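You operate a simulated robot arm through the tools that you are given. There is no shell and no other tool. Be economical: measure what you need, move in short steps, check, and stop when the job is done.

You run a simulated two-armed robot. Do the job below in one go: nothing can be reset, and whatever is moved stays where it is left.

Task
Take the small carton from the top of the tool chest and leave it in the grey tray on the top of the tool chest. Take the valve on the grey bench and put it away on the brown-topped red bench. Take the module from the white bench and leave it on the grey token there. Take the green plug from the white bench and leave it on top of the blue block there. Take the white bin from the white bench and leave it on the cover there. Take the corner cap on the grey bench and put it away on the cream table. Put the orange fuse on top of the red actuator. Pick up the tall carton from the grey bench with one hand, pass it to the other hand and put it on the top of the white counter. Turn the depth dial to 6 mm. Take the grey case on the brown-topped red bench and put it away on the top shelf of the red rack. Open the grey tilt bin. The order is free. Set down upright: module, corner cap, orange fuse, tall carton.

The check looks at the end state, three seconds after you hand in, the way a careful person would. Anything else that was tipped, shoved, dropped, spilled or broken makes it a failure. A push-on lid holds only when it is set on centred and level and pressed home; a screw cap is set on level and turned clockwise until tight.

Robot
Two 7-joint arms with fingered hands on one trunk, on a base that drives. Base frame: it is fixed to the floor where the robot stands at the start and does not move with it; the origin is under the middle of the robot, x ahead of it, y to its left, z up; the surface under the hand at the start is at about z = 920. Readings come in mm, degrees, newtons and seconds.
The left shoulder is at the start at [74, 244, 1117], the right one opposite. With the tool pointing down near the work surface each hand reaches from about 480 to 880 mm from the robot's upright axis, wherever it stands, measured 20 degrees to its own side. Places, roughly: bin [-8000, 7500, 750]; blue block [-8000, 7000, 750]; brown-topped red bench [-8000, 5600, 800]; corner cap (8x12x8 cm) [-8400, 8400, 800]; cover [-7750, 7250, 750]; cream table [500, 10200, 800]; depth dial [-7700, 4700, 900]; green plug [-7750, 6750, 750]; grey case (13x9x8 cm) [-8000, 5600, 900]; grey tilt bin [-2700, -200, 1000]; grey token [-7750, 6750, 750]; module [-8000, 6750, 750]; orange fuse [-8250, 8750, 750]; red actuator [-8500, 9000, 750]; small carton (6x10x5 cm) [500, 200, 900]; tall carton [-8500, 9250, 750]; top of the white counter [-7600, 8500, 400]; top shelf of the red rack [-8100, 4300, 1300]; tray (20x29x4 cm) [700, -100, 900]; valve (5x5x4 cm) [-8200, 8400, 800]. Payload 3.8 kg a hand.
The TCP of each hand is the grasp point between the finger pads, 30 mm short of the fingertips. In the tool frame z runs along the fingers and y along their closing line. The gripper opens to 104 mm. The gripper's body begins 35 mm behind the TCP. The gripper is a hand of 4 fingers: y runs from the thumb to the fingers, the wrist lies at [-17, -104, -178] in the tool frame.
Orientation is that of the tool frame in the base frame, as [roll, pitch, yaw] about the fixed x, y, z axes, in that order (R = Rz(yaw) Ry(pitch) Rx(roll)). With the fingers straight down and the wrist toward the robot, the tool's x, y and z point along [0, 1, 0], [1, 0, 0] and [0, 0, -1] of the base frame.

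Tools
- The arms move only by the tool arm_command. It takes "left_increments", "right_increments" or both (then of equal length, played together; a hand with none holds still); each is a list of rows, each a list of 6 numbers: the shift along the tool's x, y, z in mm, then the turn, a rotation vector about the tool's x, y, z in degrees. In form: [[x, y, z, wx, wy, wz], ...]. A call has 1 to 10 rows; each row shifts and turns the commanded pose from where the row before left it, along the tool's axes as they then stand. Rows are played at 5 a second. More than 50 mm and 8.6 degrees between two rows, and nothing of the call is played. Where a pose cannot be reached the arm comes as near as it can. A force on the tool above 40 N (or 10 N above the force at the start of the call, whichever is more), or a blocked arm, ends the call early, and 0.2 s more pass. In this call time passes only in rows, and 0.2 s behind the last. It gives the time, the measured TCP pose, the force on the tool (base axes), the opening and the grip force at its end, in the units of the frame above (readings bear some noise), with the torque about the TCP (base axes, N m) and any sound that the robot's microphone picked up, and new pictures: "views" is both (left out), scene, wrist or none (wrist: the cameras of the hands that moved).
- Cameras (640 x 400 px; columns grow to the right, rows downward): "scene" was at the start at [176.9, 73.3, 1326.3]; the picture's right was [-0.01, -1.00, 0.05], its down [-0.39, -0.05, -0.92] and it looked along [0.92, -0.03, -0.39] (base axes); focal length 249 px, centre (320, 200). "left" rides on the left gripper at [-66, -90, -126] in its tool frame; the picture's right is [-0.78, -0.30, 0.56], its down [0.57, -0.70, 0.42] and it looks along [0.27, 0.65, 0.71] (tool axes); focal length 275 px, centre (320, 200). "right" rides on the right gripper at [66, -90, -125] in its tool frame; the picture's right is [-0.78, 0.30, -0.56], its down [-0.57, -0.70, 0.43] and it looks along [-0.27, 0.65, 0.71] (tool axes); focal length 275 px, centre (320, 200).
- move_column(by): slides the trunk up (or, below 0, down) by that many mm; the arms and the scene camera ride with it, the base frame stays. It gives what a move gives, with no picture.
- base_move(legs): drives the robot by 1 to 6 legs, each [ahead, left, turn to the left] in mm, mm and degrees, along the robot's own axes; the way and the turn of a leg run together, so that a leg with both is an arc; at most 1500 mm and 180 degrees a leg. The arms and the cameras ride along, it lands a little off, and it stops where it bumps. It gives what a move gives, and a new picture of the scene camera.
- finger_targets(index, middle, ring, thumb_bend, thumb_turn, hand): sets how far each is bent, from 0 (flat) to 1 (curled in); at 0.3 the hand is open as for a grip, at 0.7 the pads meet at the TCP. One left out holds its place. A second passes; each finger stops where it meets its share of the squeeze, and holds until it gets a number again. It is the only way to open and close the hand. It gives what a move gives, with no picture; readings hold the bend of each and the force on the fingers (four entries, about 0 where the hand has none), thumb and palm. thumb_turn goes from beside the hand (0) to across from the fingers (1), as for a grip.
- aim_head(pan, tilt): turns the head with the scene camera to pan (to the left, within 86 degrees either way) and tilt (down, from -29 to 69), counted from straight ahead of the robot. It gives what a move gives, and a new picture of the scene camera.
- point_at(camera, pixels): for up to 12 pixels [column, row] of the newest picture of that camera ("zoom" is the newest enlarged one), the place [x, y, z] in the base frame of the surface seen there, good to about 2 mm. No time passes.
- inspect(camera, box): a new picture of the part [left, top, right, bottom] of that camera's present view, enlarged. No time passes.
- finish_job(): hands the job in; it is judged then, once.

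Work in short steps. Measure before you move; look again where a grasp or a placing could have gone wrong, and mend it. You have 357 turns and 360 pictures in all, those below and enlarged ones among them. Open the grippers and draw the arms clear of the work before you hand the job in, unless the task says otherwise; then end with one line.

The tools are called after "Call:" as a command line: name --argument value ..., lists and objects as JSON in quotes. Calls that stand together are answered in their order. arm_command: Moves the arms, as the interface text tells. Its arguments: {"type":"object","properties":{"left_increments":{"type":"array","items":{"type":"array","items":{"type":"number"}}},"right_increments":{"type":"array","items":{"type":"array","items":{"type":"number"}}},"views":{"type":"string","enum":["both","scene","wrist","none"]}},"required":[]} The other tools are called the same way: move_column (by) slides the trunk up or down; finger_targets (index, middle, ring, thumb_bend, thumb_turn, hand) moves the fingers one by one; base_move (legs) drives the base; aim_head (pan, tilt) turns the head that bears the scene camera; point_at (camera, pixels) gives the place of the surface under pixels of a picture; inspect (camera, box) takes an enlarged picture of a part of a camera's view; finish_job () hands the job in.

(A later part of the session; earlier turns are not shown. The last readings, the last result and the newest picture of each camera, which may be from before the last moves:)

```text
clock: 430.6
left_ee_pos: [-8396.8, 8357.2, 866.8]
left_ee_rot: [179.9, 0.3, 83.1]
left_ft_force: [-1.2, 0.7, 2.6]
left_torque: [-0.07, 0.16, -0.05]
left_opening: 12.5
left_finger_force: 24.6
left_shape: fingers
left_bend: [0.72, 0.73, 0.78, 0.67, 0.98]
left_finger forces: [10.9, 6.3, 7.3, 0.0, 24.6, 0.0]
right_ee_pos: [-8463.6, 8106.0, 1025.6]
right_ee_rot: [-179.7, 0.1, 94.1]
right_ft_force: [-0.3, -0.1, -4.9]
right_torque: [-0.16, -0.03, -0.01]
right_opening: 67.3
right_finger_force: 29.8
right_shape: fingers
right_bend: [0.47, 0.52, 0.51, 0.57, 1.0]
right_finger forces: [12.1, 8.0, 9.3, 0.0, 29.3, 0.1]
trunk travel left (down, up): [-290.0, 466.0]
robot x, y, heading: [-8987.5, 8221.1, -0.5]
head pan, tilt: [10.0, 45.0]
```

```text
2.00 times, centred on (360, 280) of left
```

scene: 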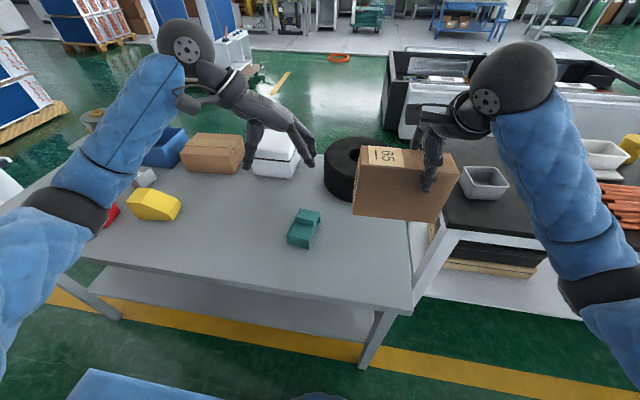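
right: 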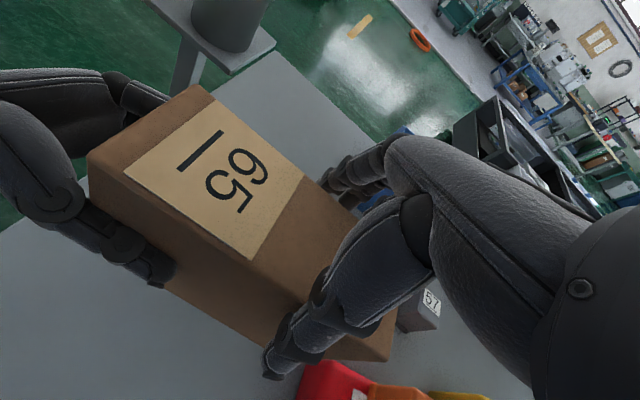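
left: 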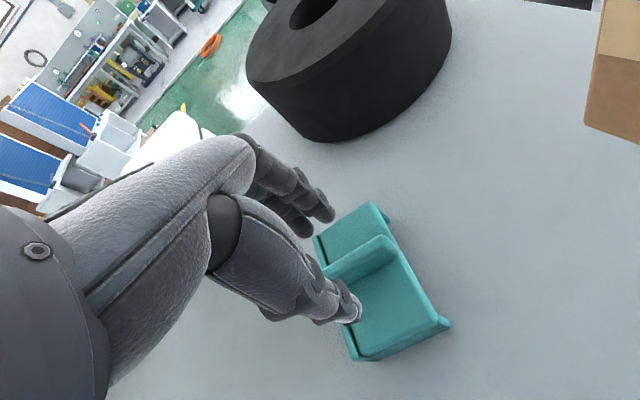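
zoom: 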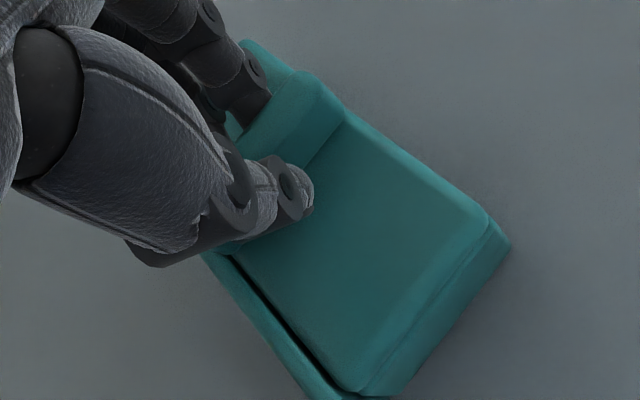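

Firm (25 N) on the bar. Lift slowly and check.

Call:
arm_command --left_increments '[[0, 0, -15, 0, 0, 0], [0, 0, -25, 0, 0, 0], [0, 0, -40, 0, 0, 0]]' --views "both"

```text
clock: 431.4
left_ee_pos: [-8396.2, 8355.9, 946.3]
left_ee_rot: [-180.0, 0.2, 83.0]
left_ft_force: [-0.1, -0.8, -1.5]
left_torque: [-0.01, -0.02, -0.01]
left_opening: 12.8
left_finger_force: 24.2
left_shape: fingers
left_bend: [0.72, 0.74, 0.79, 0.67, 0.97]
left_finger forces: [11.9, 7.3, 4.9, 0.1, 24.1, 0.0]
right_ee_pos: [-8462.7, 8105.3, 1027.1]
right_ee_rot: [-179.8, 0.0, 94.0]
right_ft_force: [0.1, -0.2, -4.2]
right_torque: [-0.13, -0.02, 0.01]
right_opening: 67.3
right_finger_force: 29.0
right_shape: fingers
right_bend: [0.47, 0.52, 0.51, 0.57, 1.0]
right_finger forces: [12.3, 8.0, 9.4, 0.0, 29.2, 0.0]
trunk travel left (down, up): [-290.0, 466.0]
robot x, y, heading: [-8984.4, 8220.0, -0.3]
head pan, tilt: [10.0, 45.0]
```

scene: 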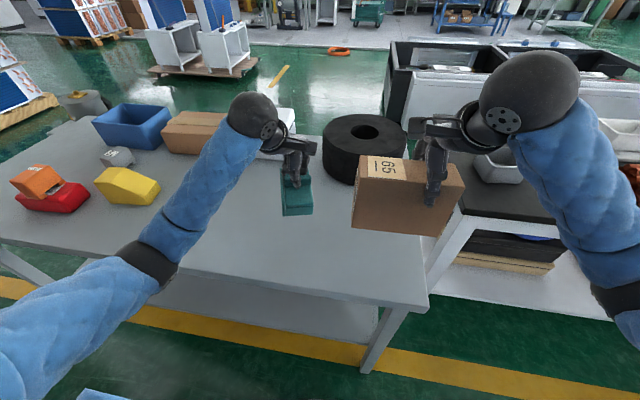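
left: 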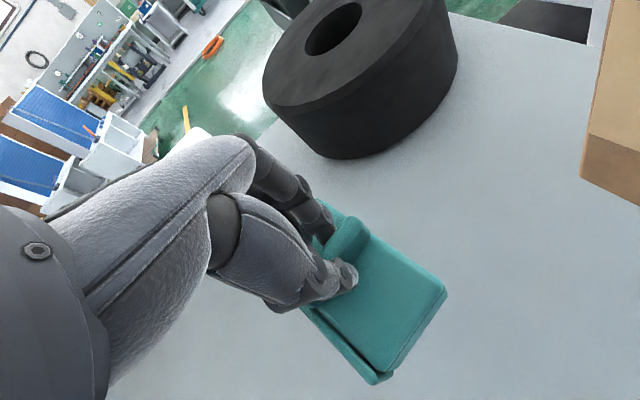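

Cap held level. I raise the trunk, go north along the aisle, turn to face south and back out through the passage.

Call:
move_column --by 120

Call:
base_move --legs '[[-20, 1200, 0], [0, 0, -90], [-760, 0, 0]]'

Call:
aim_head --pan 60 --tilt 35

```text
clock: 432.9
left_ee_pos: [-8396.7, 8356.9, 1064.8]
left_ee_rot: [179.9, 0.4, 83.0]
left_ft_force: [0.4, -0.8, -0.9]
left_torque: [-0.01, 0.01, 0.02]
left_opening: 12.7
left_finger_force: 24.1
left_shape: fingers
left_bend: [0.72, 0.74, 0.79, 0.67, 0.97]
left_finger forces: [11.8, 7.3, 4.9, 0.0, 24.1, 0.1]
right_ee_pos: [-8460.8, 8105.6, 1145.8]
right_ee_rot: [-179.6, 0.0, 94.1]
right_ft_force: [-0.4, 0.3, -4.1]
right_torque: [-0.14, -0.03, 0.0]
right_opening: 67.1
right_finger_force: 29.0
right_shape: fingers
right_bend: [0.47, 0.52, 0.51, 0.57, 1.0]
right_finger forces: [12.2, 7.9, 9.3, 0.0, 29.3, 0.0]
trunk travel left (down, up): [-410.0, 346.0]
robot x, y, heading: [-8981.5, 8217.6, -0.3]
head pan, tilt: [10.0, 45.0]
```

```text
clock: 446.5
left_ee_pos: [-8830.8, 9595.0, 1065.8]
left_ee_rot: [179.9, 0.3, -9.2]
left_ft_force: [-0.7, -0.2, -0.2]
left_torque: [-0.03, -0.01, 0.01]
left_opening: 12.3
left_finger_force: 22.2
left_shape: fingers
left_bend: [0.72, 0.74, 0.79, 0.67, 0.97]
left_finger forces: [11.1, 6.8, 4.3, 0.0, 22.5, 0.1]
right_ee_pos: [-9081.0, 9670.5, 1146.6]
right_ee_rot: [-179.8, 0.0, 2.0]
right_ft_force: [0.1, 0.3, -4.3]
right_torque: [-0.03, 0.15, 0.0]
right_opening: 66.8
right_finger_force: 27.3
right_shape: fingers
right_bend: [0.47, 0.52, 0.51, 0.57, 1.0]
right_finger forces: [11.3, 7.9, 8.5, 0.0, 27.5, 0.0]
trunk travel left (down, up): [-410.0, 346.0]
robot x, y, heading: [-8950.0, 10185.9, -92.4]
head pan, tilt: [10.0, 45.0]
```

scene: 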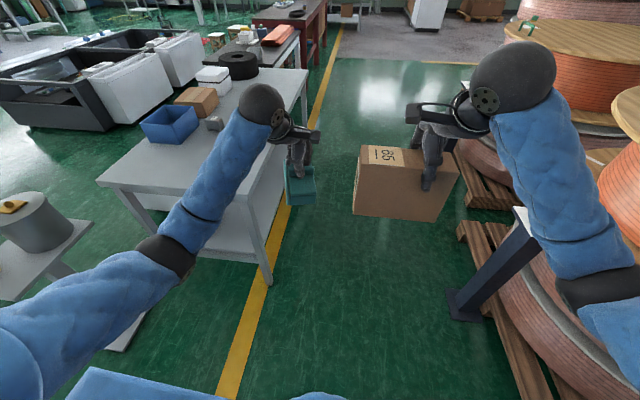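

```text
clock: 447.7
left_ee_pos: [-8831.0, 9596.7, 1066.4]
left_ee_rot: [-179.9, 0.3, -9.1]
left_ft_force: [-0.1, 0.1, -0.3]
left_torque: [0.01, 0.04, 0.0]
left_opening: 12.4
left_finger_force: 22.3
left_shape: fingers
left_bend: [0.72, 0.74, 0.79, 0.67, 0.97]
left_finger forces: [11.0, 6.9, 4.2, 0.1, 22.5, 0.0]
right_ee_pos: [-9082.0, 9669.9, 1145.9]
right_ee_rot: [-179.8, 0.0, 2.0]
right_ft_force: [0.1, -0.3, -3.7]
right_torque: [0.02, 0.16, 0.0]
right_opening: 67.0
right_finger_force: 27.9
right_shape: fingers
right_bend: [0.47, 0.52, 0.51, 0.57, 1.0]
right_finger forces: [11.3, 7.8, 8.5, 0.1, 27.5, 0.0]
trunk travel left (down, up): [-410.0, 346.0]
robot x, y, heading: [-8948.2, 10186.7, -92.6]
head pan, tilt: [60.0, 35.0]
```

scene: 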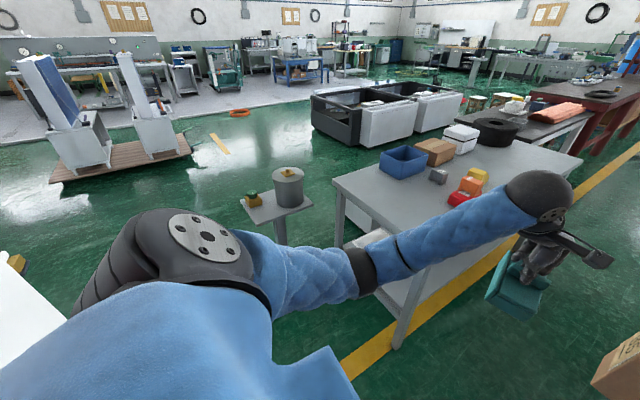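

Strafe +x through the passage, straightening heading.

Call:
base_move --legs '[[0, 0, 2.6], [0, 950, 0], [0, 930, 0]]'

```text
clock: 457.6
left_ee_pos: [-6901.5, 9647.5, 1065.4]
left_ee_rot: [-180.0, 0.3, -4.9]
left_ft_force: [0.0, 0.7, -1.1]
left_torque: [-0.03, 0.0, -0.01]
left_opening: 12.6
left_finger_force: 22.8
left_shape: fingers
left_bend: [0.72, 0.74, 0.79, 0.67, 0.97]
left_finger forces: [11.0, 7.0, 4.4, 0.1, 22.6, 0.0]
right_ee_pos: [-7156.2, 9702.0, 1145.8]
right_ee_rot: [-179.7, 0.0, 6.2]
right_ft_force: [-0.1, -0.4, -3.9]
right_torque: [-0.05, 0.12, 0.0]
right_opening: 66.7
right_finger_force: 27.5
right_shape: fingers
right_bend: [0.47, 0.52, 0.51, 0.57, 1.0]
right_finger forces: [11.3, 7.8, 8.5, 0.0, 27.6, 0.0]
trunk travel left (down, up): [-410.0, 346.0]
robot x, y, heading: [-7061.1, 10230.4, -88.5]
head pan, tilt: [60.0, 35.0]
```

scene: 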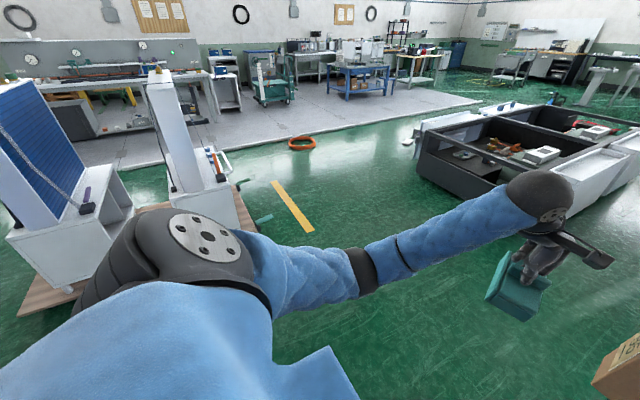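

I drive south to y≈8240 and turn to face the counter.

Call:
base_move --legs '[[1000, -20, -1.5], [995, 0, 0], [0, 0, -90]]'

Call:
aim_head --pan -5 --tilt 50

```text
clock: 471.4
left_ee_pos: [-7632.1, 8086.3, 1065.8]
left_ee_rot: [180.0, 0.3, -96.2]
left_ft_force: [-0.2, -0.1, -1.5]
left_torque: [0.02, 0.02, 0.0]
left_opening: 12.1
left_finger_force: 20.8
left_shape: fingers
left_bend: [0.72, 0.74, 0.79, 0.67, 0.97]
left_finger forces: [10.2, 6.7, 3.8, 0.0, 20.9, 0.0]
right_ee_pos: [-7570.7, 8339.1, 1145.6]
right_ee_rot: [-179.7, 0.0, -85.1]
right_ft_force: [-0.2, -0.2, -5.1]
right_torque: [0.15, 0.04, 0.0]
right_opening: 66.3
right_finger_force: 27.3
right_shape: fingers
right_bend: [0.47, 0.52, 0.51, 0.57, 1.0]
right_finger forces: [11.0, 7.6, 8.2, 0.0, 26.9, 0.0]
trunk travel left (down, up): [-410.0, 346.0]
robot x, y, heading: [-7046.7, 8230.3, -179.8]
head pan, tilt: [60.0, 35.0]
```

scene: 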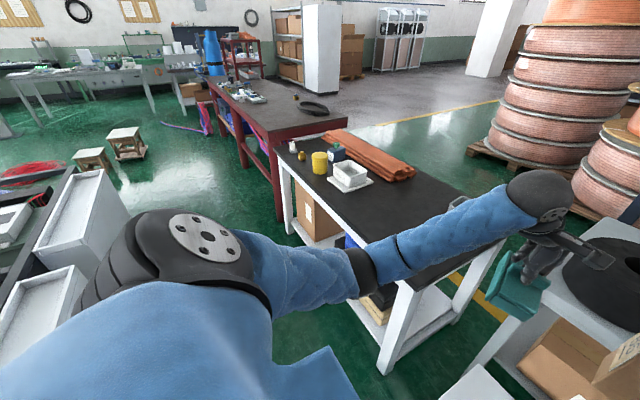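

```text
clock: 472.8
left_ee_pos: [-7633.2, 8085.5, 1066.3]
left_ee_rot: [180.0, 0.2, -96.2]
left_ft_force: [0.0, 0.6, -0.5]
left_torque: [0.05, 0.02, -0.02]
left_opening: 12.0
left_finger_force: 21.1
left_shape: fingers
left_bend: [0.72, 0.74, 0.79, 0.67, 0.97]
left_finger forces: [10.5, 6.6, 3.9, 0.1, 21.0, 0.0]
right_ee_pos: [-7570.8, 8339.5, 1146.2]
right_ee_rot: [-179.8, 0.0, -85.1]
right_ft_force: [-0.1, 0.0, -4.4]
right_torque: [0.16, 0.03, -0.02]
right_opening: 66.3
right_finger_force: 27.0
right_shape: fingers
right_bend: [0.47, 0.52, 0.51, 0.57, 1.0]
right_finger forces: [11.0, 7.7, 8.3, 0.0, 26.8, 0.0]
trunk travel left (down, up): [-410.0, 346.0]
robot x, y, heading: [-7048.6, 8232.0, -179.9]
head pan, tilt: [-5.0, 50.0]
```

scene: 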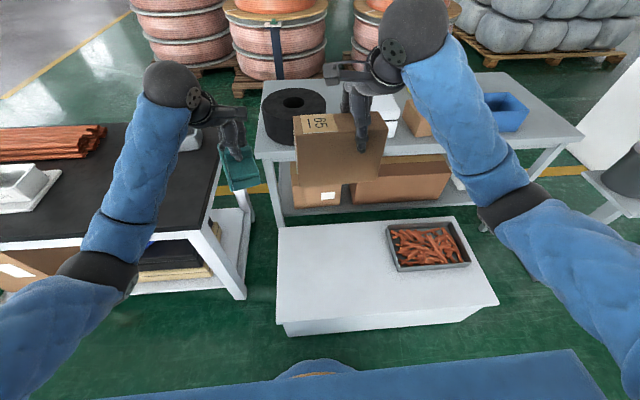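

I measure the counter top and the tray on it.

Call:
point_at --camera "scene" --pixels '[[280, 230], [450, 220], [496, 300], [280, 322], [388, 228], [398, 270], [340, 270], [468, 262], [340, 240], [330, 165], [300, 178], [380, 180]]'

```text
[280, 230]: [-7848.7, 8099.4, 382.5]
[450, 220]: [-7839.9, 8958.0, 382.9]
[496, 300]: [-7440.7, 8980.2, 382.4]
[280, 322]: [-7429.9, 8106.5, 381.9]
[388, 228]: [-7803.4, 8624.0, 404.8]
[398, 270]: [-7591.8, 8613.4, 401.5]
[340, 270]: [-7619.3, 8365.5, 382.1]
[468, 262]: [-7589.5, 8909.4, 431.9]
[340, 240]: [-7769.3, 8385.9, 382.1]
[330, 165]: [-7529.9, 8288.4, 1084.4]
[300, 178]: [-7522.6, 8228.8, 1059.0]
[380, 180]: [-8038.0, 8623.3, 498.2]
```

Call:
inspect --camera "scene" --box '[285, 95, 400, 190]'

Call:
point_at --camera "zoom" --pixels '[[60, 125], [60, 170], [330, 120], [560, 115], [560, 150], [545, 260], [75, 350], [300, 370], [250, 150], [540, 330]]'

```text
4.21 times, centred on (342, 142) of scene
```

zoom: 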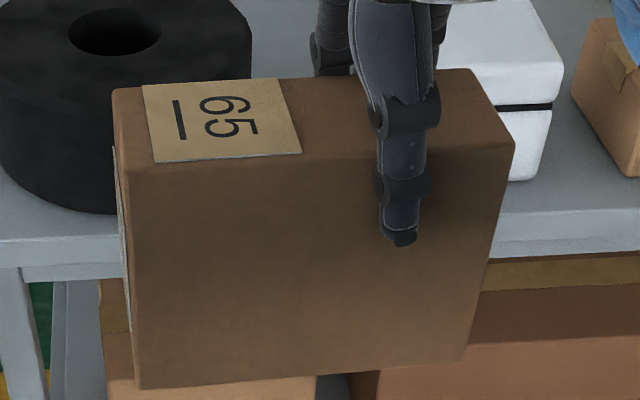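

```text
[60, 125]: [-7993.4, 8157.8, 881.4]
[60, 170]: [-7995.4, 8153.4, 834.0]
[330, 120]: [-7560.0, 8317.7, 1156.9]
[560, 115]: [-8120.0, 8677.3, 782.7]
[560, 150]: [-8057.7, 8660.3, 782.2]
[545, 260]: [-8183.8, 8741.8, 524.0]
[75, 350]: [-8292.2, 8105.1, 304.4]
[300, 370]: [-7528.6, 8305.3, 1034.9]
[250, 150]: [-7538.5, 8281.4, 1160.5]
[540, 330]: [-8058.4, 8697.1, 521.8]
```

Call:
point_at --camera "zoom" --pixels '[[140, 200], [500, 160], [150, 380], [460, 345], [130, 160], [480, 120], [300, 200], [470, 200], [300, 360]]'

```text
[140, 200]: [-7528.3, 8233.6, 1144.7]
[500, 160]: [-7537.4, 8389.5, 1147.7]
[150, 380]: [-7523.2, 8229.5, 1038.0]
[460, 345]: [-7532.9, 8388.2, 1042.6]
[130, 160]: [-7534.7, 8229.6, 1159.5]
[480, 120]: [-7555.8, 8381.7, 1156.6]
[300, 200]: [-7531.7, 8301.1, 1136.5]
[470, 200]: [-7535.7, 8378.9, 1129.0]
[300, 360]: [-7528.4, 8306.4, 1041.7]
```

The carton leans ≈2.5° (bottom toward robot). Before lowering the trunk 400 mm, I check that the left elbow clears the white bench.

Call:
point_at --camera "scene" --pixels '[[95, 275], [110, 230], [60, 300], [140, 170], [165, 80], [240, 290], [225, 170], [510, 210]]'

```text
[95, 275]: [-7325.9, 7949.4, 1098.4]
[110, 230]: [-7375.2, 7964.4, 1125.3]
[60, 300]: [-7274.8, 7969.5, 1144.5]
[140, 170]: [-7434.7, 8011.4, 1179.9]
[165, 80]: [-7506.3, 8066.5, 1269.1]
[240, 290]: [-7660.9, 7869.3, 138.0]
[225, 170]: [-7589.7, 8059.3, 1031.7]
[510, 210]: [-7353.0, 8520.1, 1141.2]
```

Clear. Lower the trunk 400 mm, straighten the carton's lean, then lower by arm.

Call:
move_column --by -400

Call:
arm_command --right_increments '[[0, 0, 40, -2.5, 0, 0], [0, 0, 40, 0, 0, 0], [0, 0, 40, 0, 0, 0], [0, 0, 40, 0, 0, 0], [0, 0, 40, 0, 0, 0]]' --views "scene"

```text
clock: 476.6
left_ee_pos: [-7633.4, 8086.1, 665.3]
left_ee_rot: [179.9, 0.3, -96.2]
left_ft_force: [-0.4, 0.2, -0.2]
left_torque: [0.01, 0.01, -0.04]
left_opening: 12.0
left_finger_force: 21.2
left_shape: fingers
left_bend: [0.72, 0.74, 0.79, 0.67, 0.97]
left_finger forces: [10.3, 6.9, 3.8, 0.0, 21.1, 0.0]
right_ee_pos: [-7571.3, 8339.6, 746.4]
right_ee_rot: [-179.7, 0.1, -85.1]
right_ft_force: [0.1, -0.5, -3.3]
right_torque: [0.15, 0.01, 0.02]
right_opening: 66.3
right_finger_force: 26.6
right_shape: fingers
right_bend: [0.47, 0.52, 0.51, 0.57, 1.0]
right_finger forces: [11.1, 7.6, 8.2, 0.0, 26.8, 0.0]
trunk travel left (down, up): [-10.0, 746.0]
robot x, y, heading: [-7049.8, 8236.1, -179.7]
head pan, tilt: [-5.0, 50.0]
```

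```text
clock: 477.8
left_ee_pos: [-7632.9, 8085.5, 665.6]
left_ee_rot: [180.0, 0.2, -96.3]
left_ft_force: [-0.2, -0.4, -0.6]
left_torque: [0.04, 0.01, -0.01]
left_opening: 12.0
left_finger_force: 21.2
left_shape: fingers
left_bend: [0.72, 0.74, 0.79, 0.67, 0.97]
left_finger forces: [10.3, 6.8, 3.8, 0.0, 21.1, 0.1]
right_ee_pos: [-7576.9, 8338.3, 543.0]
right_ee_rot: [177.7, 0.2, -85.1]
right_ft_force: [-0.9, -0.4, -4.0]
right_torque: [0.15, 0.01, 0.0]
right_opening: 65.9
right_finger_force: 26.6
right_shape: fingers
right_bend: [0.47, 0.52, 0.51, 0.57, 1.0]
right_finger forces: [11.3, 7.6, 8.4, 0.0, 27.3, 0.1]
trunk travel left (down, up): [-10.0, 746.0]
robot x, y, heading: [-7050.3, 8234.4, -179.7]
head pan, tilt: [-5.0, 50.0]
```

scene: 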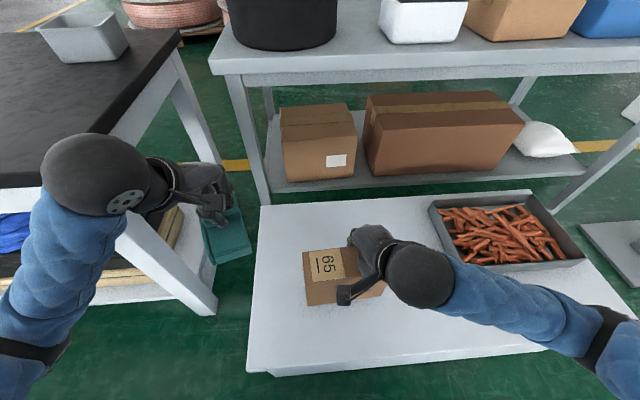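

Continue lowering until contact (TCP z≈498).

Call:
arm_command --right_increments '[[0, 0, 25, 0, 0, 0], [0, 0, 10, 0, 0, 0], [0, 0, 4, 0, 0, 0], [0, 0, 3, 0, 0, 0]]' --views "none"

```text
clock: 478.8
left_ee_pos: [-7631.7, 8085.7, 665.6]
left_ee_rot: [-180.0, 0.2, -96.1]
left_ft_force: [0.4, 1.1, -1.3]
left_torque: [0.02, 0.03, -0.02]
left_opening: 11.9
left_finger_force: 21.5
left_shape: fingers
left_bend: [0.72, 0.74, 0.79, 0.67, 0.97]
left_finger forces: [10.1, 6.9, 3.9, 0.0, 21.1, 0.0]
right_ee_pos: [-7578.8, 8338.6, 502.9]
right_ee_rot: [177.8, 0.0, -85.1]
right_ft_force: [-1.0, -0.8, -3.0]
right_torque: [0.15, 0.04, -0.02]
right_opening: 65.8
right_finger_force: 26.9
right_shape: fingers
right_bend: [0.48, 0.52, 0.51, 0.57, 1.0]
right_finger forces: [11.2, 7.5, 8.4, 0.1, 27.1, 0.1]
trunk travel left (down, up): [-10.0, 746.0]
robot x, y, heading: [-7047.3, 8228.4, -179.6]
head pan, tilt: [-5.0, 50.0]
```

Call:
arm_command --right_increments '[[0, 0, 3, 0, 0, 0], [0, 0, 2, 0, 0, 0], [0, 0, 2, 0, 0, 0]]' --views "scene"

```text
clock: 479.6
left_ee_pos: [-7632.0, 8085.3, 667.0]
left_ee_rot: [179.8, 0.3, -96.2]
left_ft_force: [-0.2, -0.7, -1.0]
left_torque: [0.02, 0.01, 0.01]
left_opening: 11.7
left_finger_force: 21.0
left_shape: fingers
left_bend: [0.72, 0.74, 0.79, 0.67, 0.97]
left_finger forces: [10.2, 7.0, 3.8, 0.1, 21.2, 0.0]
right_ee_pos: [-7577.8, 8336.9, 501.2]
right_ee_rot: [177.2, -0.2, -85.0]
right_ft_force: [4.8, 0.5, 24.9]
right_torque: [0.3, -0.21, -0.03]
right_opening: 65.8
right_finger_force: 28.0
right_shape: fingers
right_bend: [0.48, 0.53, 0.51, 0.57, 1.0]
right_finger forces: [10.1, 7.3, 8.5, 0.0, 31.0, 0.0]
trunk travel left (down, up): [-10.0, 746.0]
robot x, y, heading: [-7049.5, 8231.4, -179.8]
head pan, tilt: [-5.0, 50.0]
```

scene: 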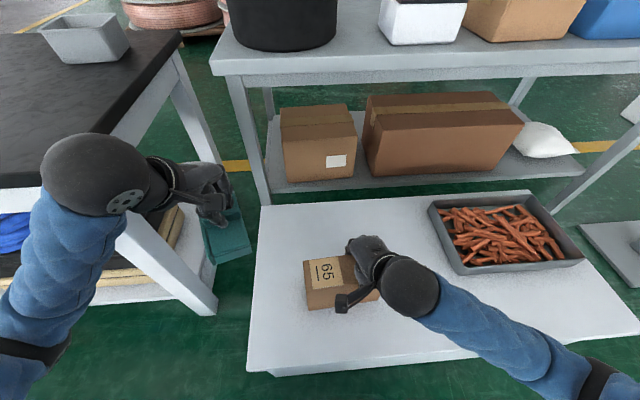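

Firm contact (25 N). I ease up 3 mm, release and rise.

Call:
arm_command --right_increments '[[0, 0, -3, 0, 0, 0]]' --views "none"

Call:
finger_targets --hand "right" --index 0.28 --middle 0.28 --ring 0.28 --thumb_bend 0.28

Call:
arm_command --right_increments '[[0, 0, -20, 2.5, 0, 0], [0, 0, -40, 0, 0, 0], [0, 0, -45, 0, 0, 0], [0, 0, -45, 0, 0, 0], [0, 0, -45, 0, 0, 0]]' --views "both"

```text
clock: 480.0
left_ee_pos: [-7631.6, 8085.6, 666.9]
left_ee_rot: [180.0, 0.3, -96.1]
left_ft_force: [-0.5, 0.3, -0.3]
left_torque: [0.03, -0.05, 0.01]
left_opening: 12.1
left_finger_force: 20.8
left_shape: fingers
left_bend: [0.72, 0.74, 0.79, 0.67, 0.97]
left_finger forces: [10.2, 6.9, 3.8, 0.0, 21.1, 0.0]
right_ee_pos: [-7578.7, 8337.5, 501.1]
right_ee_rot: [177.4, 0.0, -85.1]
right_ft_force: [-0.2, -1.9, 19.8]
right_torque: [0.25, 0.12, 0.01]
right_opening: 66.0
right_finger_force: 29.0
right_shape: fingers
right_bend: [0.48, 0.53, 0.51, 0.57, 1.0]
right_finger forces: [11.2, 8.4, 9.6, 0.0, 29.6, 0.0]
trunk travel left (down, up): [-10.0, 746.0]
robot x, y, heading: [-7049.9, 8230.2, -179.6]
head pan, tilt: [-5.0, 50.0]
```

```text
clock: 481.0
left_ee_pos: [-7634.2, 8086.0, 665.3]
left_ee_rot: [-180.0, 0.3, -96.3]
left_ft_force: [0.9, -0.3, -1.7]
left_torque: [0.03, -0.02, -0.04]
left_opening: 12.1
left_finger_force: 20.5
left_shape: fingers
left_bend: [0.72, 0.74, 0.79, 0.67, 0.97]
left_finger forces: [10.1, 7.0, 3.7, 0.0, 21.1, 0.0]
right_ee_pos: [-7578.1, 8337.9, 499.5]
right_ee_rot: [177.8, 0.0, -85.1]
right_ft_force: [-0.9, -0.1, -0.4]
right_torque: [-0.01, -0.02, 0.01]
right_opening: 108.8
right_finger_force: 0.2
right_shape: fingers
right_bend: [0.28, 0.28, 0.28, 0.28, 0.97]
right_finger forces: [0.1, 0.0, 0.0, 0.0, 0.1, 0.1]
trunk travel left (down, up): [-10.0, 746.0]
robot x, y, heading: [-7045.4, 8232.9, -179.5]
head pan, tilt: [-5.0, 50.0]
```

```text
clock: 482.2
left_ee_pos: [-7632.8, 8085.4, 667.2]
left_ee_rot: [179.9, 0.3, -96.1]
left_ft_force: [0.4, 0.0, -1.2]
left_torque: [0.01, 0.02, 0.01]
left_opening: 12.0
left_finger_force: 21.5
left_shape: fingers
left_bend: [0.72, 0.74, 0.79, 0.67, 0.97]
left_finger forces: [10.2, 6.9, 3.8, 0.1, 21.1, 0.1]
right_ee_pos: [-7578.3, 8338.5, 695.9]
right_ee_rot: [-179.5, 0.1, -85.3]
right_ft_force: [0.2, 0.5, 0.5]
right_torque: [-0.02, 0.01, 0.01]
right_opening: 109.2
right_finger_force: 0.0
right_shape: fingers
right_bend: [0.28, 0.28, 0.28, 0.28, 0.97]
right_finger forces: [0.0, 0.1, 0.1, 0.1, 0.1, 0.0]
trunk travel left (down, up): [-10.0, 746.0]
robot x, y, heading: [-7050.3, 8233.5, -179.8]
head pan, tilt: [-5.0, 50.0]
```

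scene: 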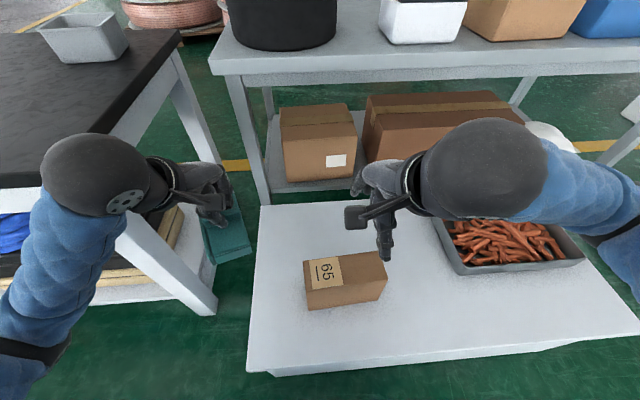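
right: 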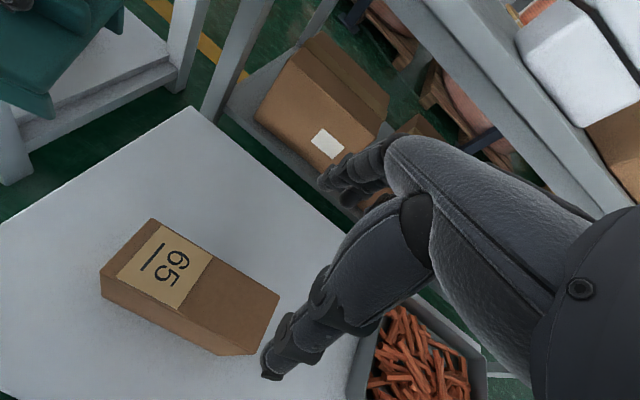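

Carton stands upright on the counter. I raise the trunk and go north, then face east to plan the way to the cream table.

Call:
move_column --by 400

Call:
base_move --legs '[[0, 0, -90], [1200, 0, 0], [500, 0, 0], [0, 0, -70]]'

Call:
aim_head --pan -15 --tilt 15

```text
clock: 486.0
left_ee_pos: [-7632.8, 8085.2, 1065.1]
left_ee_rot: [180.0, 0.2, -96.1]
left_ft_force: [-0.8, 0.4, -1.6]
left_torque: [0.01, -0.02, 0.02]
left_opening: 12.3
left_finger_force: 20.9
left_shape: fingers
left_bend: [0.72, 0.74, 0.79, 0.67, 0.97]
left_finger forces: [10.2, 7.1, 3.8, 0.0, 21.2, 0.0]
right_ee_pos: [-7578.4, 8338.4, 1093.7]
right_ee_rot: [-179.7, 0.1, -85.1]
right_ft_force: [0.5, 0.3, -0.2]
right_torque: [-0.01, 0.0, -0.02]
right_opening: 109.1
right_finger_force: 0.1
right_shape: fingers
right_bend: [0.28, 0.28, 0.28, 0.28, 0.97]
right_finger forces: [0.0, 0.0, 0.1, 0.0, 0.1, 0.0]
trunk travel left (down, up): [-410.0, 346.0]
robot x, y, heading: [-7044.8, 8233.3, -179.8]
head pan, tilt: [-5.0, 50.0]
```

```text
clock: 501.4
left_ee_pos: [-6611.7, 10292.0, 1065.1]
left_ee_rot: [-180.0, 0.3, 105.7]
left_ft_force: [0.5, -0.7, -0.5]
left_torque: [0.03, 0.0, -0.01]
left_opening: 10.8
left_finger_force: 17.9
left_shape: fingers
left_bend: [0.72, 0.74, 0.8, 0.68, 0.99]
left_finger forces: [7.4, 10.3, 0.0, 0.0, 17.7, 0.1]
right_ee_pos: [-6566.3, 10036.2, 1095.8]
right_ee_rot: [-179.6, 0.1, 116.8]
right_ft_force: [0.5, 0.1, -0.5]
right_torque: [0.01, -0.02, -0.02]
right_opening: 109.0
right_finger_force: 0.0
right_shape: fingers
right_bend: [0.28, 0.28, 0.28, 0.28, 0.97]
right_finger forces: [0.0, 0.0, 0.0, 0.0, 0.1, 0.0]
trunk travel left (down, up): [-410.0, 346.0]
robot x, y, heading: [-7099.0, 9938.2, 22.3]
head pan, tilt: [-5.0, 50.0]
```

scene: 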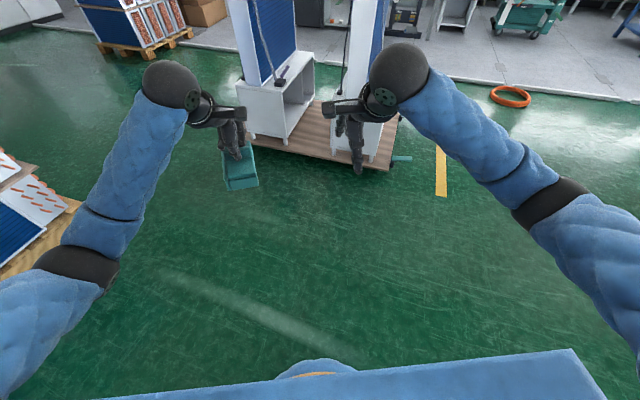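

```text
clock: 502.4
left_ee_pos: [-6612.2, 10292.3, 1064.7]
left_ee_rot: [180.0, 0.3, 105.7]
left_ft_force: [0.5, 0.2, -0.4]
left_torque: [0.0, -0.01, 0.01]
left_opening: 10.6
left_finger_force: 18.0
left_shape: fingers
left_bend: [0.72, 0.74, 0.8, 0.68, 0.99]
left_finger forces: [7.5, 10.3, 0.1, 0.0, 17.8, 0.0]
right_ee_pos: [-6568.1, 10037.2, 1094.4]
right_ee_rot: [-179.7, 0.1, 116.7]
right_ft_force: [-0.6, -0.7, -0.6]
right_torque: [0.04, -0.01, -0.01]
right_opening: 109.1
right_finger_force: 0.0
right_shape: fingers
right_bend: [0.28, 0.28, 0.28, 0.28, 0.97]
right_finger forces: [0.0, 0.0, 0.1, 0.0, 0.1, 0.0]
trunk travel left (down, up): [-410.0, 346.0]
robot x, y, heading: [-7098.9, 9937.7, 22.1]
head pan, tilt: [-15.0, 15.0]
```

scene: 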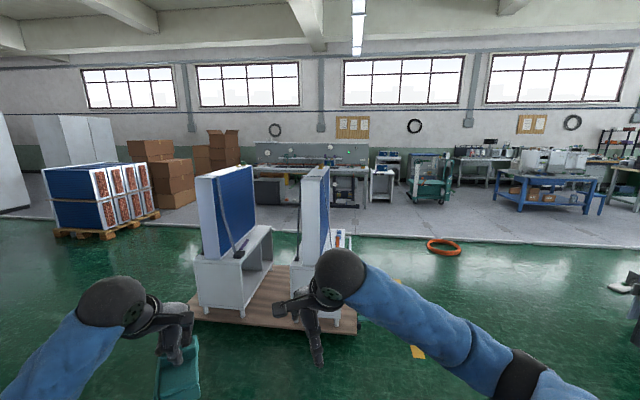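

The grip has relaxed a bit, so I re-squeeze, and measure obstacles ahead.

Call:
finger_targets --hand "left" --index 0.9 --middle 0.9 --ring 0.9 --thumb_bend 0.9

Call:
point_at --camera "scene" --pixels '[[200, 318], [355, 330], [310, 250], [445, 247], [100, 235], [320, 205], [300, 165], [420, 195], [520, 205], [270, 195], [250, 240], [380, 230]]'

Call:
inspect --camera "scene" --box '[220, 120, 480, 270]'

```text
clock: 503.4
left_ee_pos: [-6611.8, 10289.6, 1066.2]
left_ee_rot: [180.0, 0.3, 105.8]
left_ft_force: [-0.6, -0.6, -0.9]
left_torque: [-0.05, 0.02, 0.0]
left_opening: 9.5
left_finger_force: 24.3
left_shape: fingers
left_bend: [0.74, 0.76, 0.9, 0.65, 1.0]
left_finger forces: [12.4, 11.7, 0.0, 0.1, 24.1, 0.0]
right_ee_pos: [-6567.3, 10035.5, 1094.5]
right_ee_rot: [-179.7, 0.1, 116.8]
right_ft_force: [0.1, 0.3, 0.5]
right_torque: [-0.03, 0.0, 0.01]
right_opening: 108.9
right_finger_force: 0.0
right_shape: fingers
right_bend: [0.28, 0.28, 0.28, 0.28, 0.97]
right_finger forces: [0.0, 0.1, 0.0, 0.0, 0.0, 0.0]
trunk travel left (down, up): [-410.0, 346.0]
robot x, y, heading: [-7101.3, 9938.5, 22.2]
head pan, tilt: [-15.0, 15.0]
```

```text
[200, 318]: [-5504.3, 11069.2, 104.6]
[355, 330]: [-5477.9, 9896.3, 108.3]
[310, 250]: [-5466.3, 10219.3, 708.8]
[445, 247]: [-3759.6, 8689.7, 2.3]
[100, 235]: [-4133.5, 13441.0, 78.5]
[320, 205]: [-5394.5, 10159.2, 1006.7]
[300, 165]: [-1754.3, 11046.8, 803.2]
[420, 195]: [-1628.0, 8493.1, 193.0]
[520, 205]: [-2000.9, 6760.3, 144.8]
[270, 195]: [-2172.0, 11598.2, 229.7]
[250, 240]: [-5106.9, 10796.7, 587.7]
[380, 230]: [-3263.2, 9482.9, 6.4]
```

```text
2.46 times, centred on (350, 195) of scene
```

zoom: 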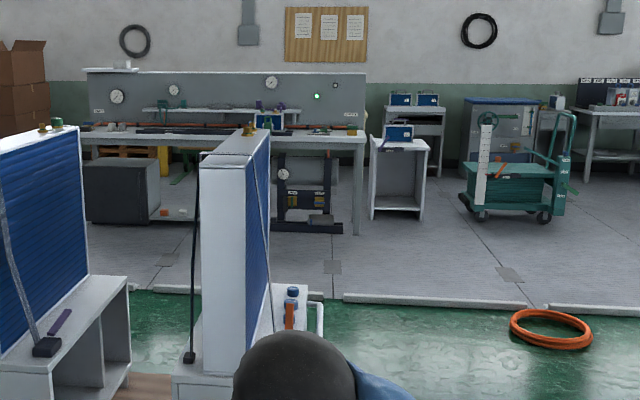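

I drive past the pallet on its south side to x≈−4700 and look further.

Call:
base_move --legs '[[0, 0, -22.2], [800, -600, 0], [1450, -50, 0]]'

Call:
aim_head --pan 5 --tilt 12

Call:
point_at --camera "scene" --pixels '[[320, 120], [320, 200], [250, 200], [400, 200], [320, 240], [200, 260], [450, 250], [150, 200]]'

```text
clock: 516.4
left_ee_pos: [-4307.1, 9422.4, 1065.0]
left_ee_rot: [180.0, 0.3, 83.8]
left_ft_force: [0.2, -0.6, -0.3]
left_torque: [-0.04, 0.0, -0.03]
left_opening: 9.4
left_finger_force: 24.3
left_shape: fingers
left_bend: [0.74, 0.76, 0.9, 0.65, 1.0]
left_finger forces: [12.1, 11.7, 0.0, 0.0, 24.1, 0.0]
right_ee_pos: [-4360.7, 9171.3, 1094.9]
right_ee_rot: [-179.7, 0.0, 95.0]
right_ft_force: [0.7, 0.6, -0.3]
right_torque: [0.03, 0.0, 0.03]
right_opening: 108.9
right_finger_force: 0.1
right_shape: fingers
right_bend: [0.28, 0.28, 0.28, 0.28, 0.97]
right_finger forces: [0.0, 0.0, 0.1, 0.1, 0.0, 0.0]
trunk travel left (down, up): [-410.0, 346.0]
robot x, y, heading: [-4891.7, 9278.1, 0.4]
head pan, tilt: [-15.0, 15.0]
```

scene: 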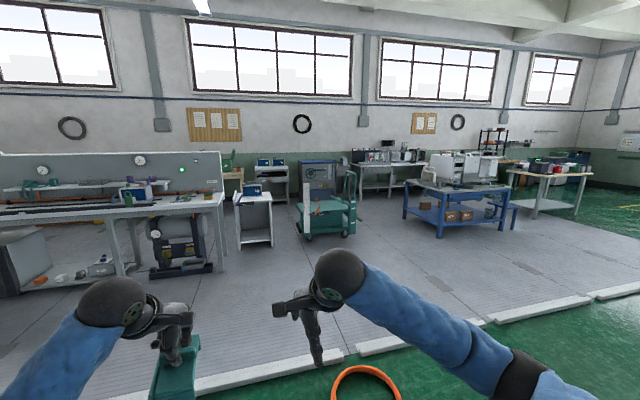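

```text
clock: 517.2
left_ee_pos: [-4306.3, 9423.2, 1066.4]
left_ee_rot: [180.0, 0.3, 83.7]
left_ft_force: [-0.1, 0.0, -0.6]
left_torque: [0.02, 0.01, 0.0]
left_opening: 9.5
left_finger_force: 24.1
left_shape: fingers
left_bend: [0.74, 0.76, 0.9, 0.65, 1.0]
left_finger forces: [12.2, 11.8, 0.0, 0.0, 24.0, 0.0]
right_ee_pos: [-4361.8, 9171.1, 1094.6]
right_ee_rot: [-179.8, 0.0, 94.8]
right_ft_force: [-0.7, -0.7, 0.4]
right_torque: [-0.02, 0.01, 0.01]
right_opening: 108.9
right_finger_force: 0.1
right_shape: fingers
right_bend: [0.28, 0.28, 0.28, 0.28, 0.97]
right_finger forces: [0.1, 0.1, 0.0, 0.0, 0.0, 0.0]
trunk travel left (down, up): [-410.0, 346.0]
robot x, y, heading: [-4894.9, 9276.2, 0.3]
head pan, tilt: [5.0, 12.0]
```

scene: 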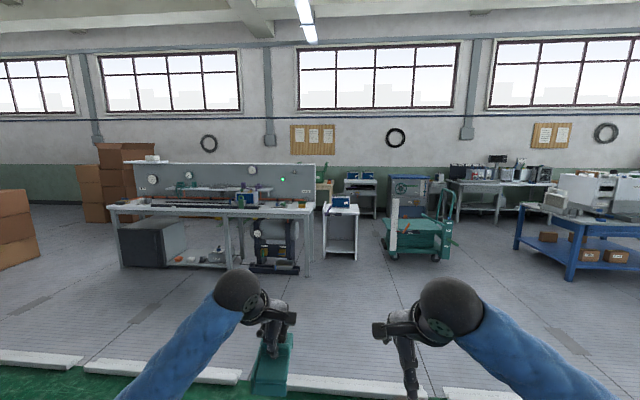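

```text
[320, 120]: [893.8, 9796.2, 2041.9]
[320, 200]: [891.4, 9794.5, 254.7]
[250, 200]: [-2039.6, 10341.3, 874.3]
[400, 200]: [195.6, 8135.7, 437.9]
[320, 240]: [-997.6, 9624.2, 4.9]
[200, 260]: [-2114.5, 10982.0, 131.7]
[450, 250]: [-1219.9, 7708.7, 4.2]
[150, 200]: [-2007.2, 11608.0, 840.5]
```

Call:
inspect --camera "scene" --box '[260, 140, 480, 280]'

Call:
point_at --camera "scene" --pixels '[[40, 358], [150, 368], [230, 378], [320, 385], [306, 275], [325, 255], [355, 255], [318, 180], [338, 185], [370, 215], [390, 255], [435, 260]]'

```text
2.86 times, centred on (370, 210) of scene
```

zoom: 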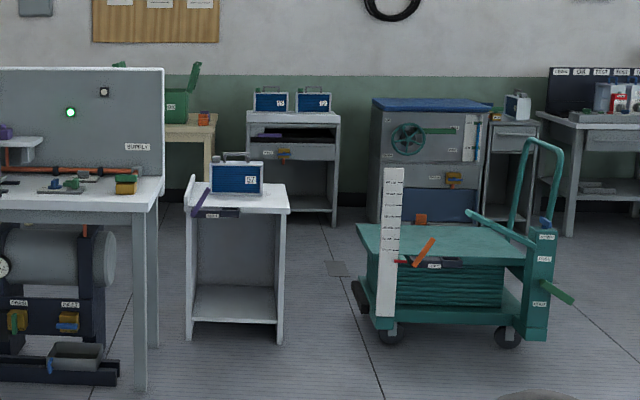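

```text
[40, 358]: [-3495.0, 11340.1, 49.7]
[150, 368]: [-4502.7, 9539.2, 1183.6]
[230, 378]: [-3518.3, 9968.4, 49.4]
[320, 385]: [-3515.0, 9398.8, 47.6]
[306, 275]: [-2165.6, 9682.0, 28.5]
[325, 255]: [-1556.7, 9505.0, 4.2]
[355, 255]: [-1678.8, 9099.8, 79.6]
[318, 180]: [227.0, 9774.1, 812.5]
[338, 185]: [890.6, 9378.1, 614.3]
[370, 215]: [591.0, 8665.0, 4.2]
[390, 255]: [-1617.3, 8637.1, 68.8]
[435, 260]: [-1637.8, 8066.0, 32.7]
```

The grey area is bounded by a 48 mm kerb along x≈−3515; I recall no kerb on its south side. I look right to check the corridor southward.

Call:
aim_head --pan -75 --tilt 18

Call:
point_at --camera "scene" --pixels '[[250, 250], [300, 230], [350, 250], [400, 260], [450, 270], [330, 200], [380, 210], [200, 260], [280, 190], [310, 300]]'

```text
clock: 518.8
left_ee_pos: [-4306.7, 9424.3, 1065.7]
left_ee_rot: [-180.0, 0.3, 83.7]
left_ft_force: [0.1, 0.6, -1.1]
left_torque: [-0.01, 0.0, 0.0]
left_opening: 9.3
left_finger_force: 24.4
left_shape: fingers
left_bend: [0.74, 0.76, 0.9, 0.65, 1.0]
left_finger forces: [12.2, 11.7, 0.0, 0.0, 24.1, 0.1]
right_ee_pos: [-4361.4, 9170.9, 1095.5]
right_ee_rot: [-179.6, 0.0, 94.9]
right_ft_force: [0.1, -0.2, 0.3]
right_torque: [0.01, 0.01, -0.02]
right_opening: 108.8
right_finger_force: 0.0
right_shape: fingers
right_bend: [0.28, 0.28, 0.28, 0.28, 0.97]
right_finger forces: [0.0, 0.0, 0.0, 0.0, 0.0, 0.1]
trunk travel left (down, up): [-410.0, 346.0]
robot x, y, heading: [-4889.3, 9274.9, 0.4]
head pan, tilt: [-75.0, 18.0]
```

scene: 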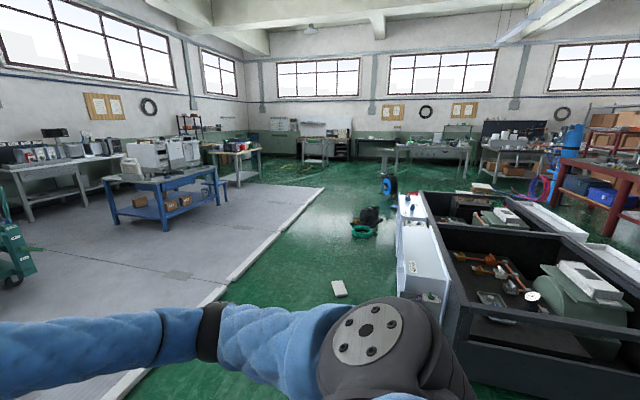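

```text
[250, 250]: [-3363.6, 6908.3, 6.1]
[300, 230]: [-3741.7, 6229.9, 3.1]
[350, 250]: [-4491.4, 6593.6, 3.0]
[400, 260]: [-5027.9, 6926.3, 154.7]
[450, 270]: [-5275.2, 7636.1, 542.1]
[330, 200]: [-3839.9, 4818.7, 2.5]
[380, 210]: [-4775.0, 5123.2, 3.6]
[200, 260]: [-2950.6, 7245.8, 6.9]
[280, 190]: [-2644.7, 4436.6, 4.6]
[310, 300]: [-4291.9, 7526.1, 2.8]
```

The south side has no kerb. I drive south along x≈−3950 to y≈4000.

Call:
base_move --legs '[[540, -675, 0], [350, -1200, 0], [0, -1450, 0], [0, -1450, 0], [0, -500, 0]]'

Call:
aim_head --pan 45 --tilt 15

```text
clock: 545.4
left_ee_pos: [-3491.1, 4132.3, 1065.9]
left_ee_rot: [-180.0, 0.2, 81.8]
left_ft_force: [0.6, 0.2, -1.3]
left_torque: [-0.02, 0.01, -0.02]
left_opening: 9.5
left_finger_force: 23.8
left_shape: fingers
left_bend: [0.74, 0.76, 0.9, 0.65, 1.0]
left_finger forces: [12.2, 11.8, 0.0, 0.1, 24.0, 0.0]
right_ee_pos: [-3553.9, 3882.8, 1096.2]
right_ee_rot: [-179.7, 0.0, 92.9]
right_ft_force: [-0.5, -0.2, -0.8]
right_torque: [0.02, -0.01, -0.03]
right_opening: 109.1
right_finger_force: 0.0
right_shape: fingers
right_bend: [0.28, 0.28, 0.28, 0.28, 0.97]
right_finger forces: [0.0, 0.1, 0.0, 0.0, 0.0, 0.1]
trunk travel left (down, up): [-410.0, 346.0]
robot x, y, heading: [-4086.1, 4010.7, -1.7]
head pan, tilt: [-75.0, 18.0]
```

scene: 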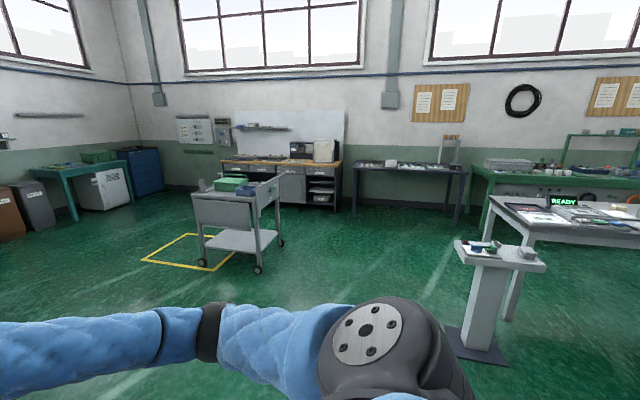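

```text
clock: 547.4
left_ee_pos: [-3490.5, 4133.1, 1065.1]
left_ee_rot: [-180.0, 0.3, 81.9]
left_ft_force: [0.2, -0.1, -0.2]
left_torque: [0.0, -0.01, 0.05]
left_opening: 9.8
left_finger_force: 23.8
left_shape: fingers
left_bend: [0.74, 0.76, 0.9, 0.65, 1.0]
left_finger forces: [12.2, 11.8, 0.0, 0.0, 24.0, 0.0]
right_ee_pos: [-3554.6, 3883.3, 1095.9]
right_ee_rot: [-179.5, 0.0, 92.9]
right_ft_force: [-1.3, 0.3, -0.4]
right_torque: [-0.03, 0.0, 0.02]
right_opening: 109.0
right_finger_force: 0.3
right_shape: fingers
right_bend: [0.28, 0.28, 0.28, 0.28, 0.97]
right_finger forces: [0.1, 0.0, 0.1, 0.0, 0.0, 0.1]
trunk travel left (down, up): [-410.0, 346.0]
robot x, y, heading: [-4081.6, 4005.9, -1.6]
head pan, tilt: [45.0, 15.0]
```

scene: 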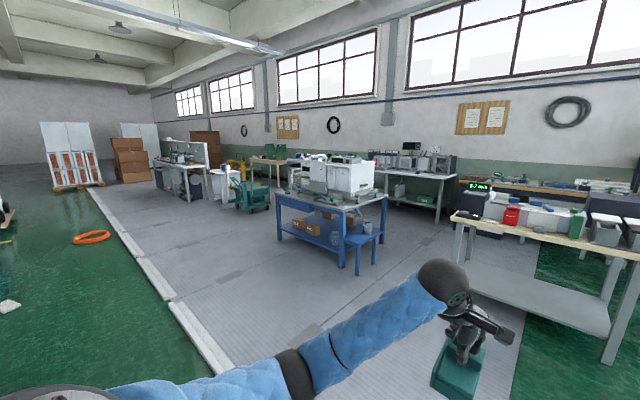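

Call:
point_at --camera "scene" --pixels '[[358, 275], [373, 238], [278, 235], [343, 268], [250, 208], [268, 205], [235, 205], [300, 205], [420, 225], [480, 335], [225, 208], [388, 200]]'

Call:
inspect --camera "scene" --box '[130, 130, 410, 290]'

```text
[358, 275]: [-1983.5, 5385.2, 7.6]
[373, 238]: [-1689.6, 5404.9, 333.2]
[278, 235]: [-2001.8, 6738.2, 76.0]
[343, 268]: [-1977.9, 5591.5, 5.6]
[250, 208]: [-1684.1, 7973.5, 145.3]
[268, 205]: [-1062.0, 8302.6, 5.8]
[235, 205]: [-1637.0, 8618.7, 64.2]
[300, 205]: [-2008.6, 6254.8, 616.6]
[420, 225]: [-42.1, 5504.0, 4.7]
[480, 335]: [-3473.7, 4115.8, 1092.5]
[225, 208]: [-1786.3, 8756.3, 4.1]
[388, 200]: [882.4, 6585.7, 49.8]
```

```text
2.29 times, centred on (270, 210) of scene
```

zoom: 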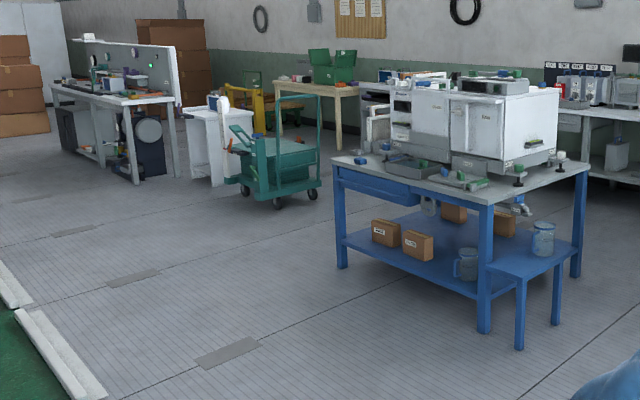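

Route: into the grey zone at x≈−2850, north to y≈7350 between kerb and blue table.

Call:
base_move --legs '[[1230, 34, 0], [0, 0, 91.6], [1450, 0, 0], [1450, 0, 0], [450, 0, 0]]'

Call:
aim_head --pan -50 --tilt 18

```text
clock: 549.9
left_ee_pos: [-3215.7, 4092.2, 1063.3]
left_ee_rot: [-179.6, 0.0, 80.1]
left_ft_force: [0.1, -0.6, -1.6]
left_torque: [0.0, 0.03, -0.03]
left_opening: 9.4
left_finger_force: 24.4
left_shape: fingers
left_bend: [0.74, 0.76, 0.9, 0.65, 1.0]
left_finger forces: [12.2, 11.6, 0.0, 0.1, 23.9, 0.0]
right_ee_pos: [-3287.6, 3844.0, 1092.6]
right_ee_rot: [-179.6, -0.1, 91.2]
right_ft_force: [0.2, -0.1, -1.0]
right_torque: [0.03, 0.05, 0.03]
right_opening: 109.0
right_finger_force: 0.0
right_shape: fingers
right_bend: [0.28, 0.28, 0.28, 0.28, 0.97]
right_finger forces: [0.1, 0.1, 0.0, 0.1, 0.1, 0.0]
trunk travel left (down, up): [-410.0, 346.0]
robot x, y, heading: [-3806.2, 3985.4, -3.7]
head pan, tilt: [45.0, 15.0]
stopped in leg 1: the robot was blocked; the commanded pose is now the measured one
```

scene: 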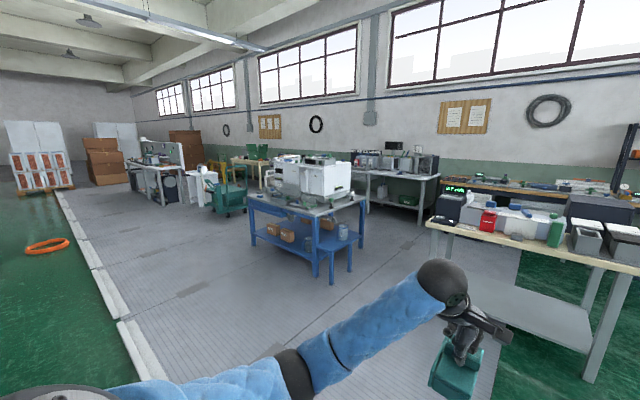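

```text
clock: 551.6
left_ee_pos: [-3217.4, 4092.9, 1063.7]
left_ee_rot: [-179.9, 0.0, 80.1]
left_ft_force: [0.3, 0.7, -0.8]
left_torque: [0.0, -0.02, 0.01]
left_opening: 9.4
left_finger_force: 24.1
left_shape: fingers
left_bend: [0.74, 0.76, 0.9, 0.65, 1.0]
left_finger forces: [12.2, 11.6, 0.0, 0.1, 23.9, 0.0]
right_ee_pos: [-3289.2, 3844.3, 1094.6]
right_ee_rot: [-179.6, 0.0, 91.1]
right_ft_force: [0.0, 0.6, -0.4]
right_torque: [0.03, -0.01, 0.0]
right_opening: 109.0
right_finger_force: 0.0
right_shape: fingers
right_bend: [0.28, 0.28, 0.28, 0.28, 0.97]
right_finger forces: [0.1, 0.0, 0.0, 0.0, 0.0, 0.0]
trunk travel left (down, up): [-410.0, 346.0]
robot x, y, heading: [-3816.4, 3982.2, -3.6]
head pan, tilt: [-50.0, 18.0]
```

scene: 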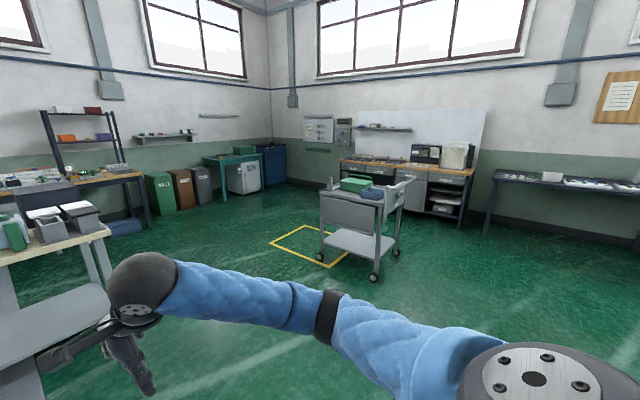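

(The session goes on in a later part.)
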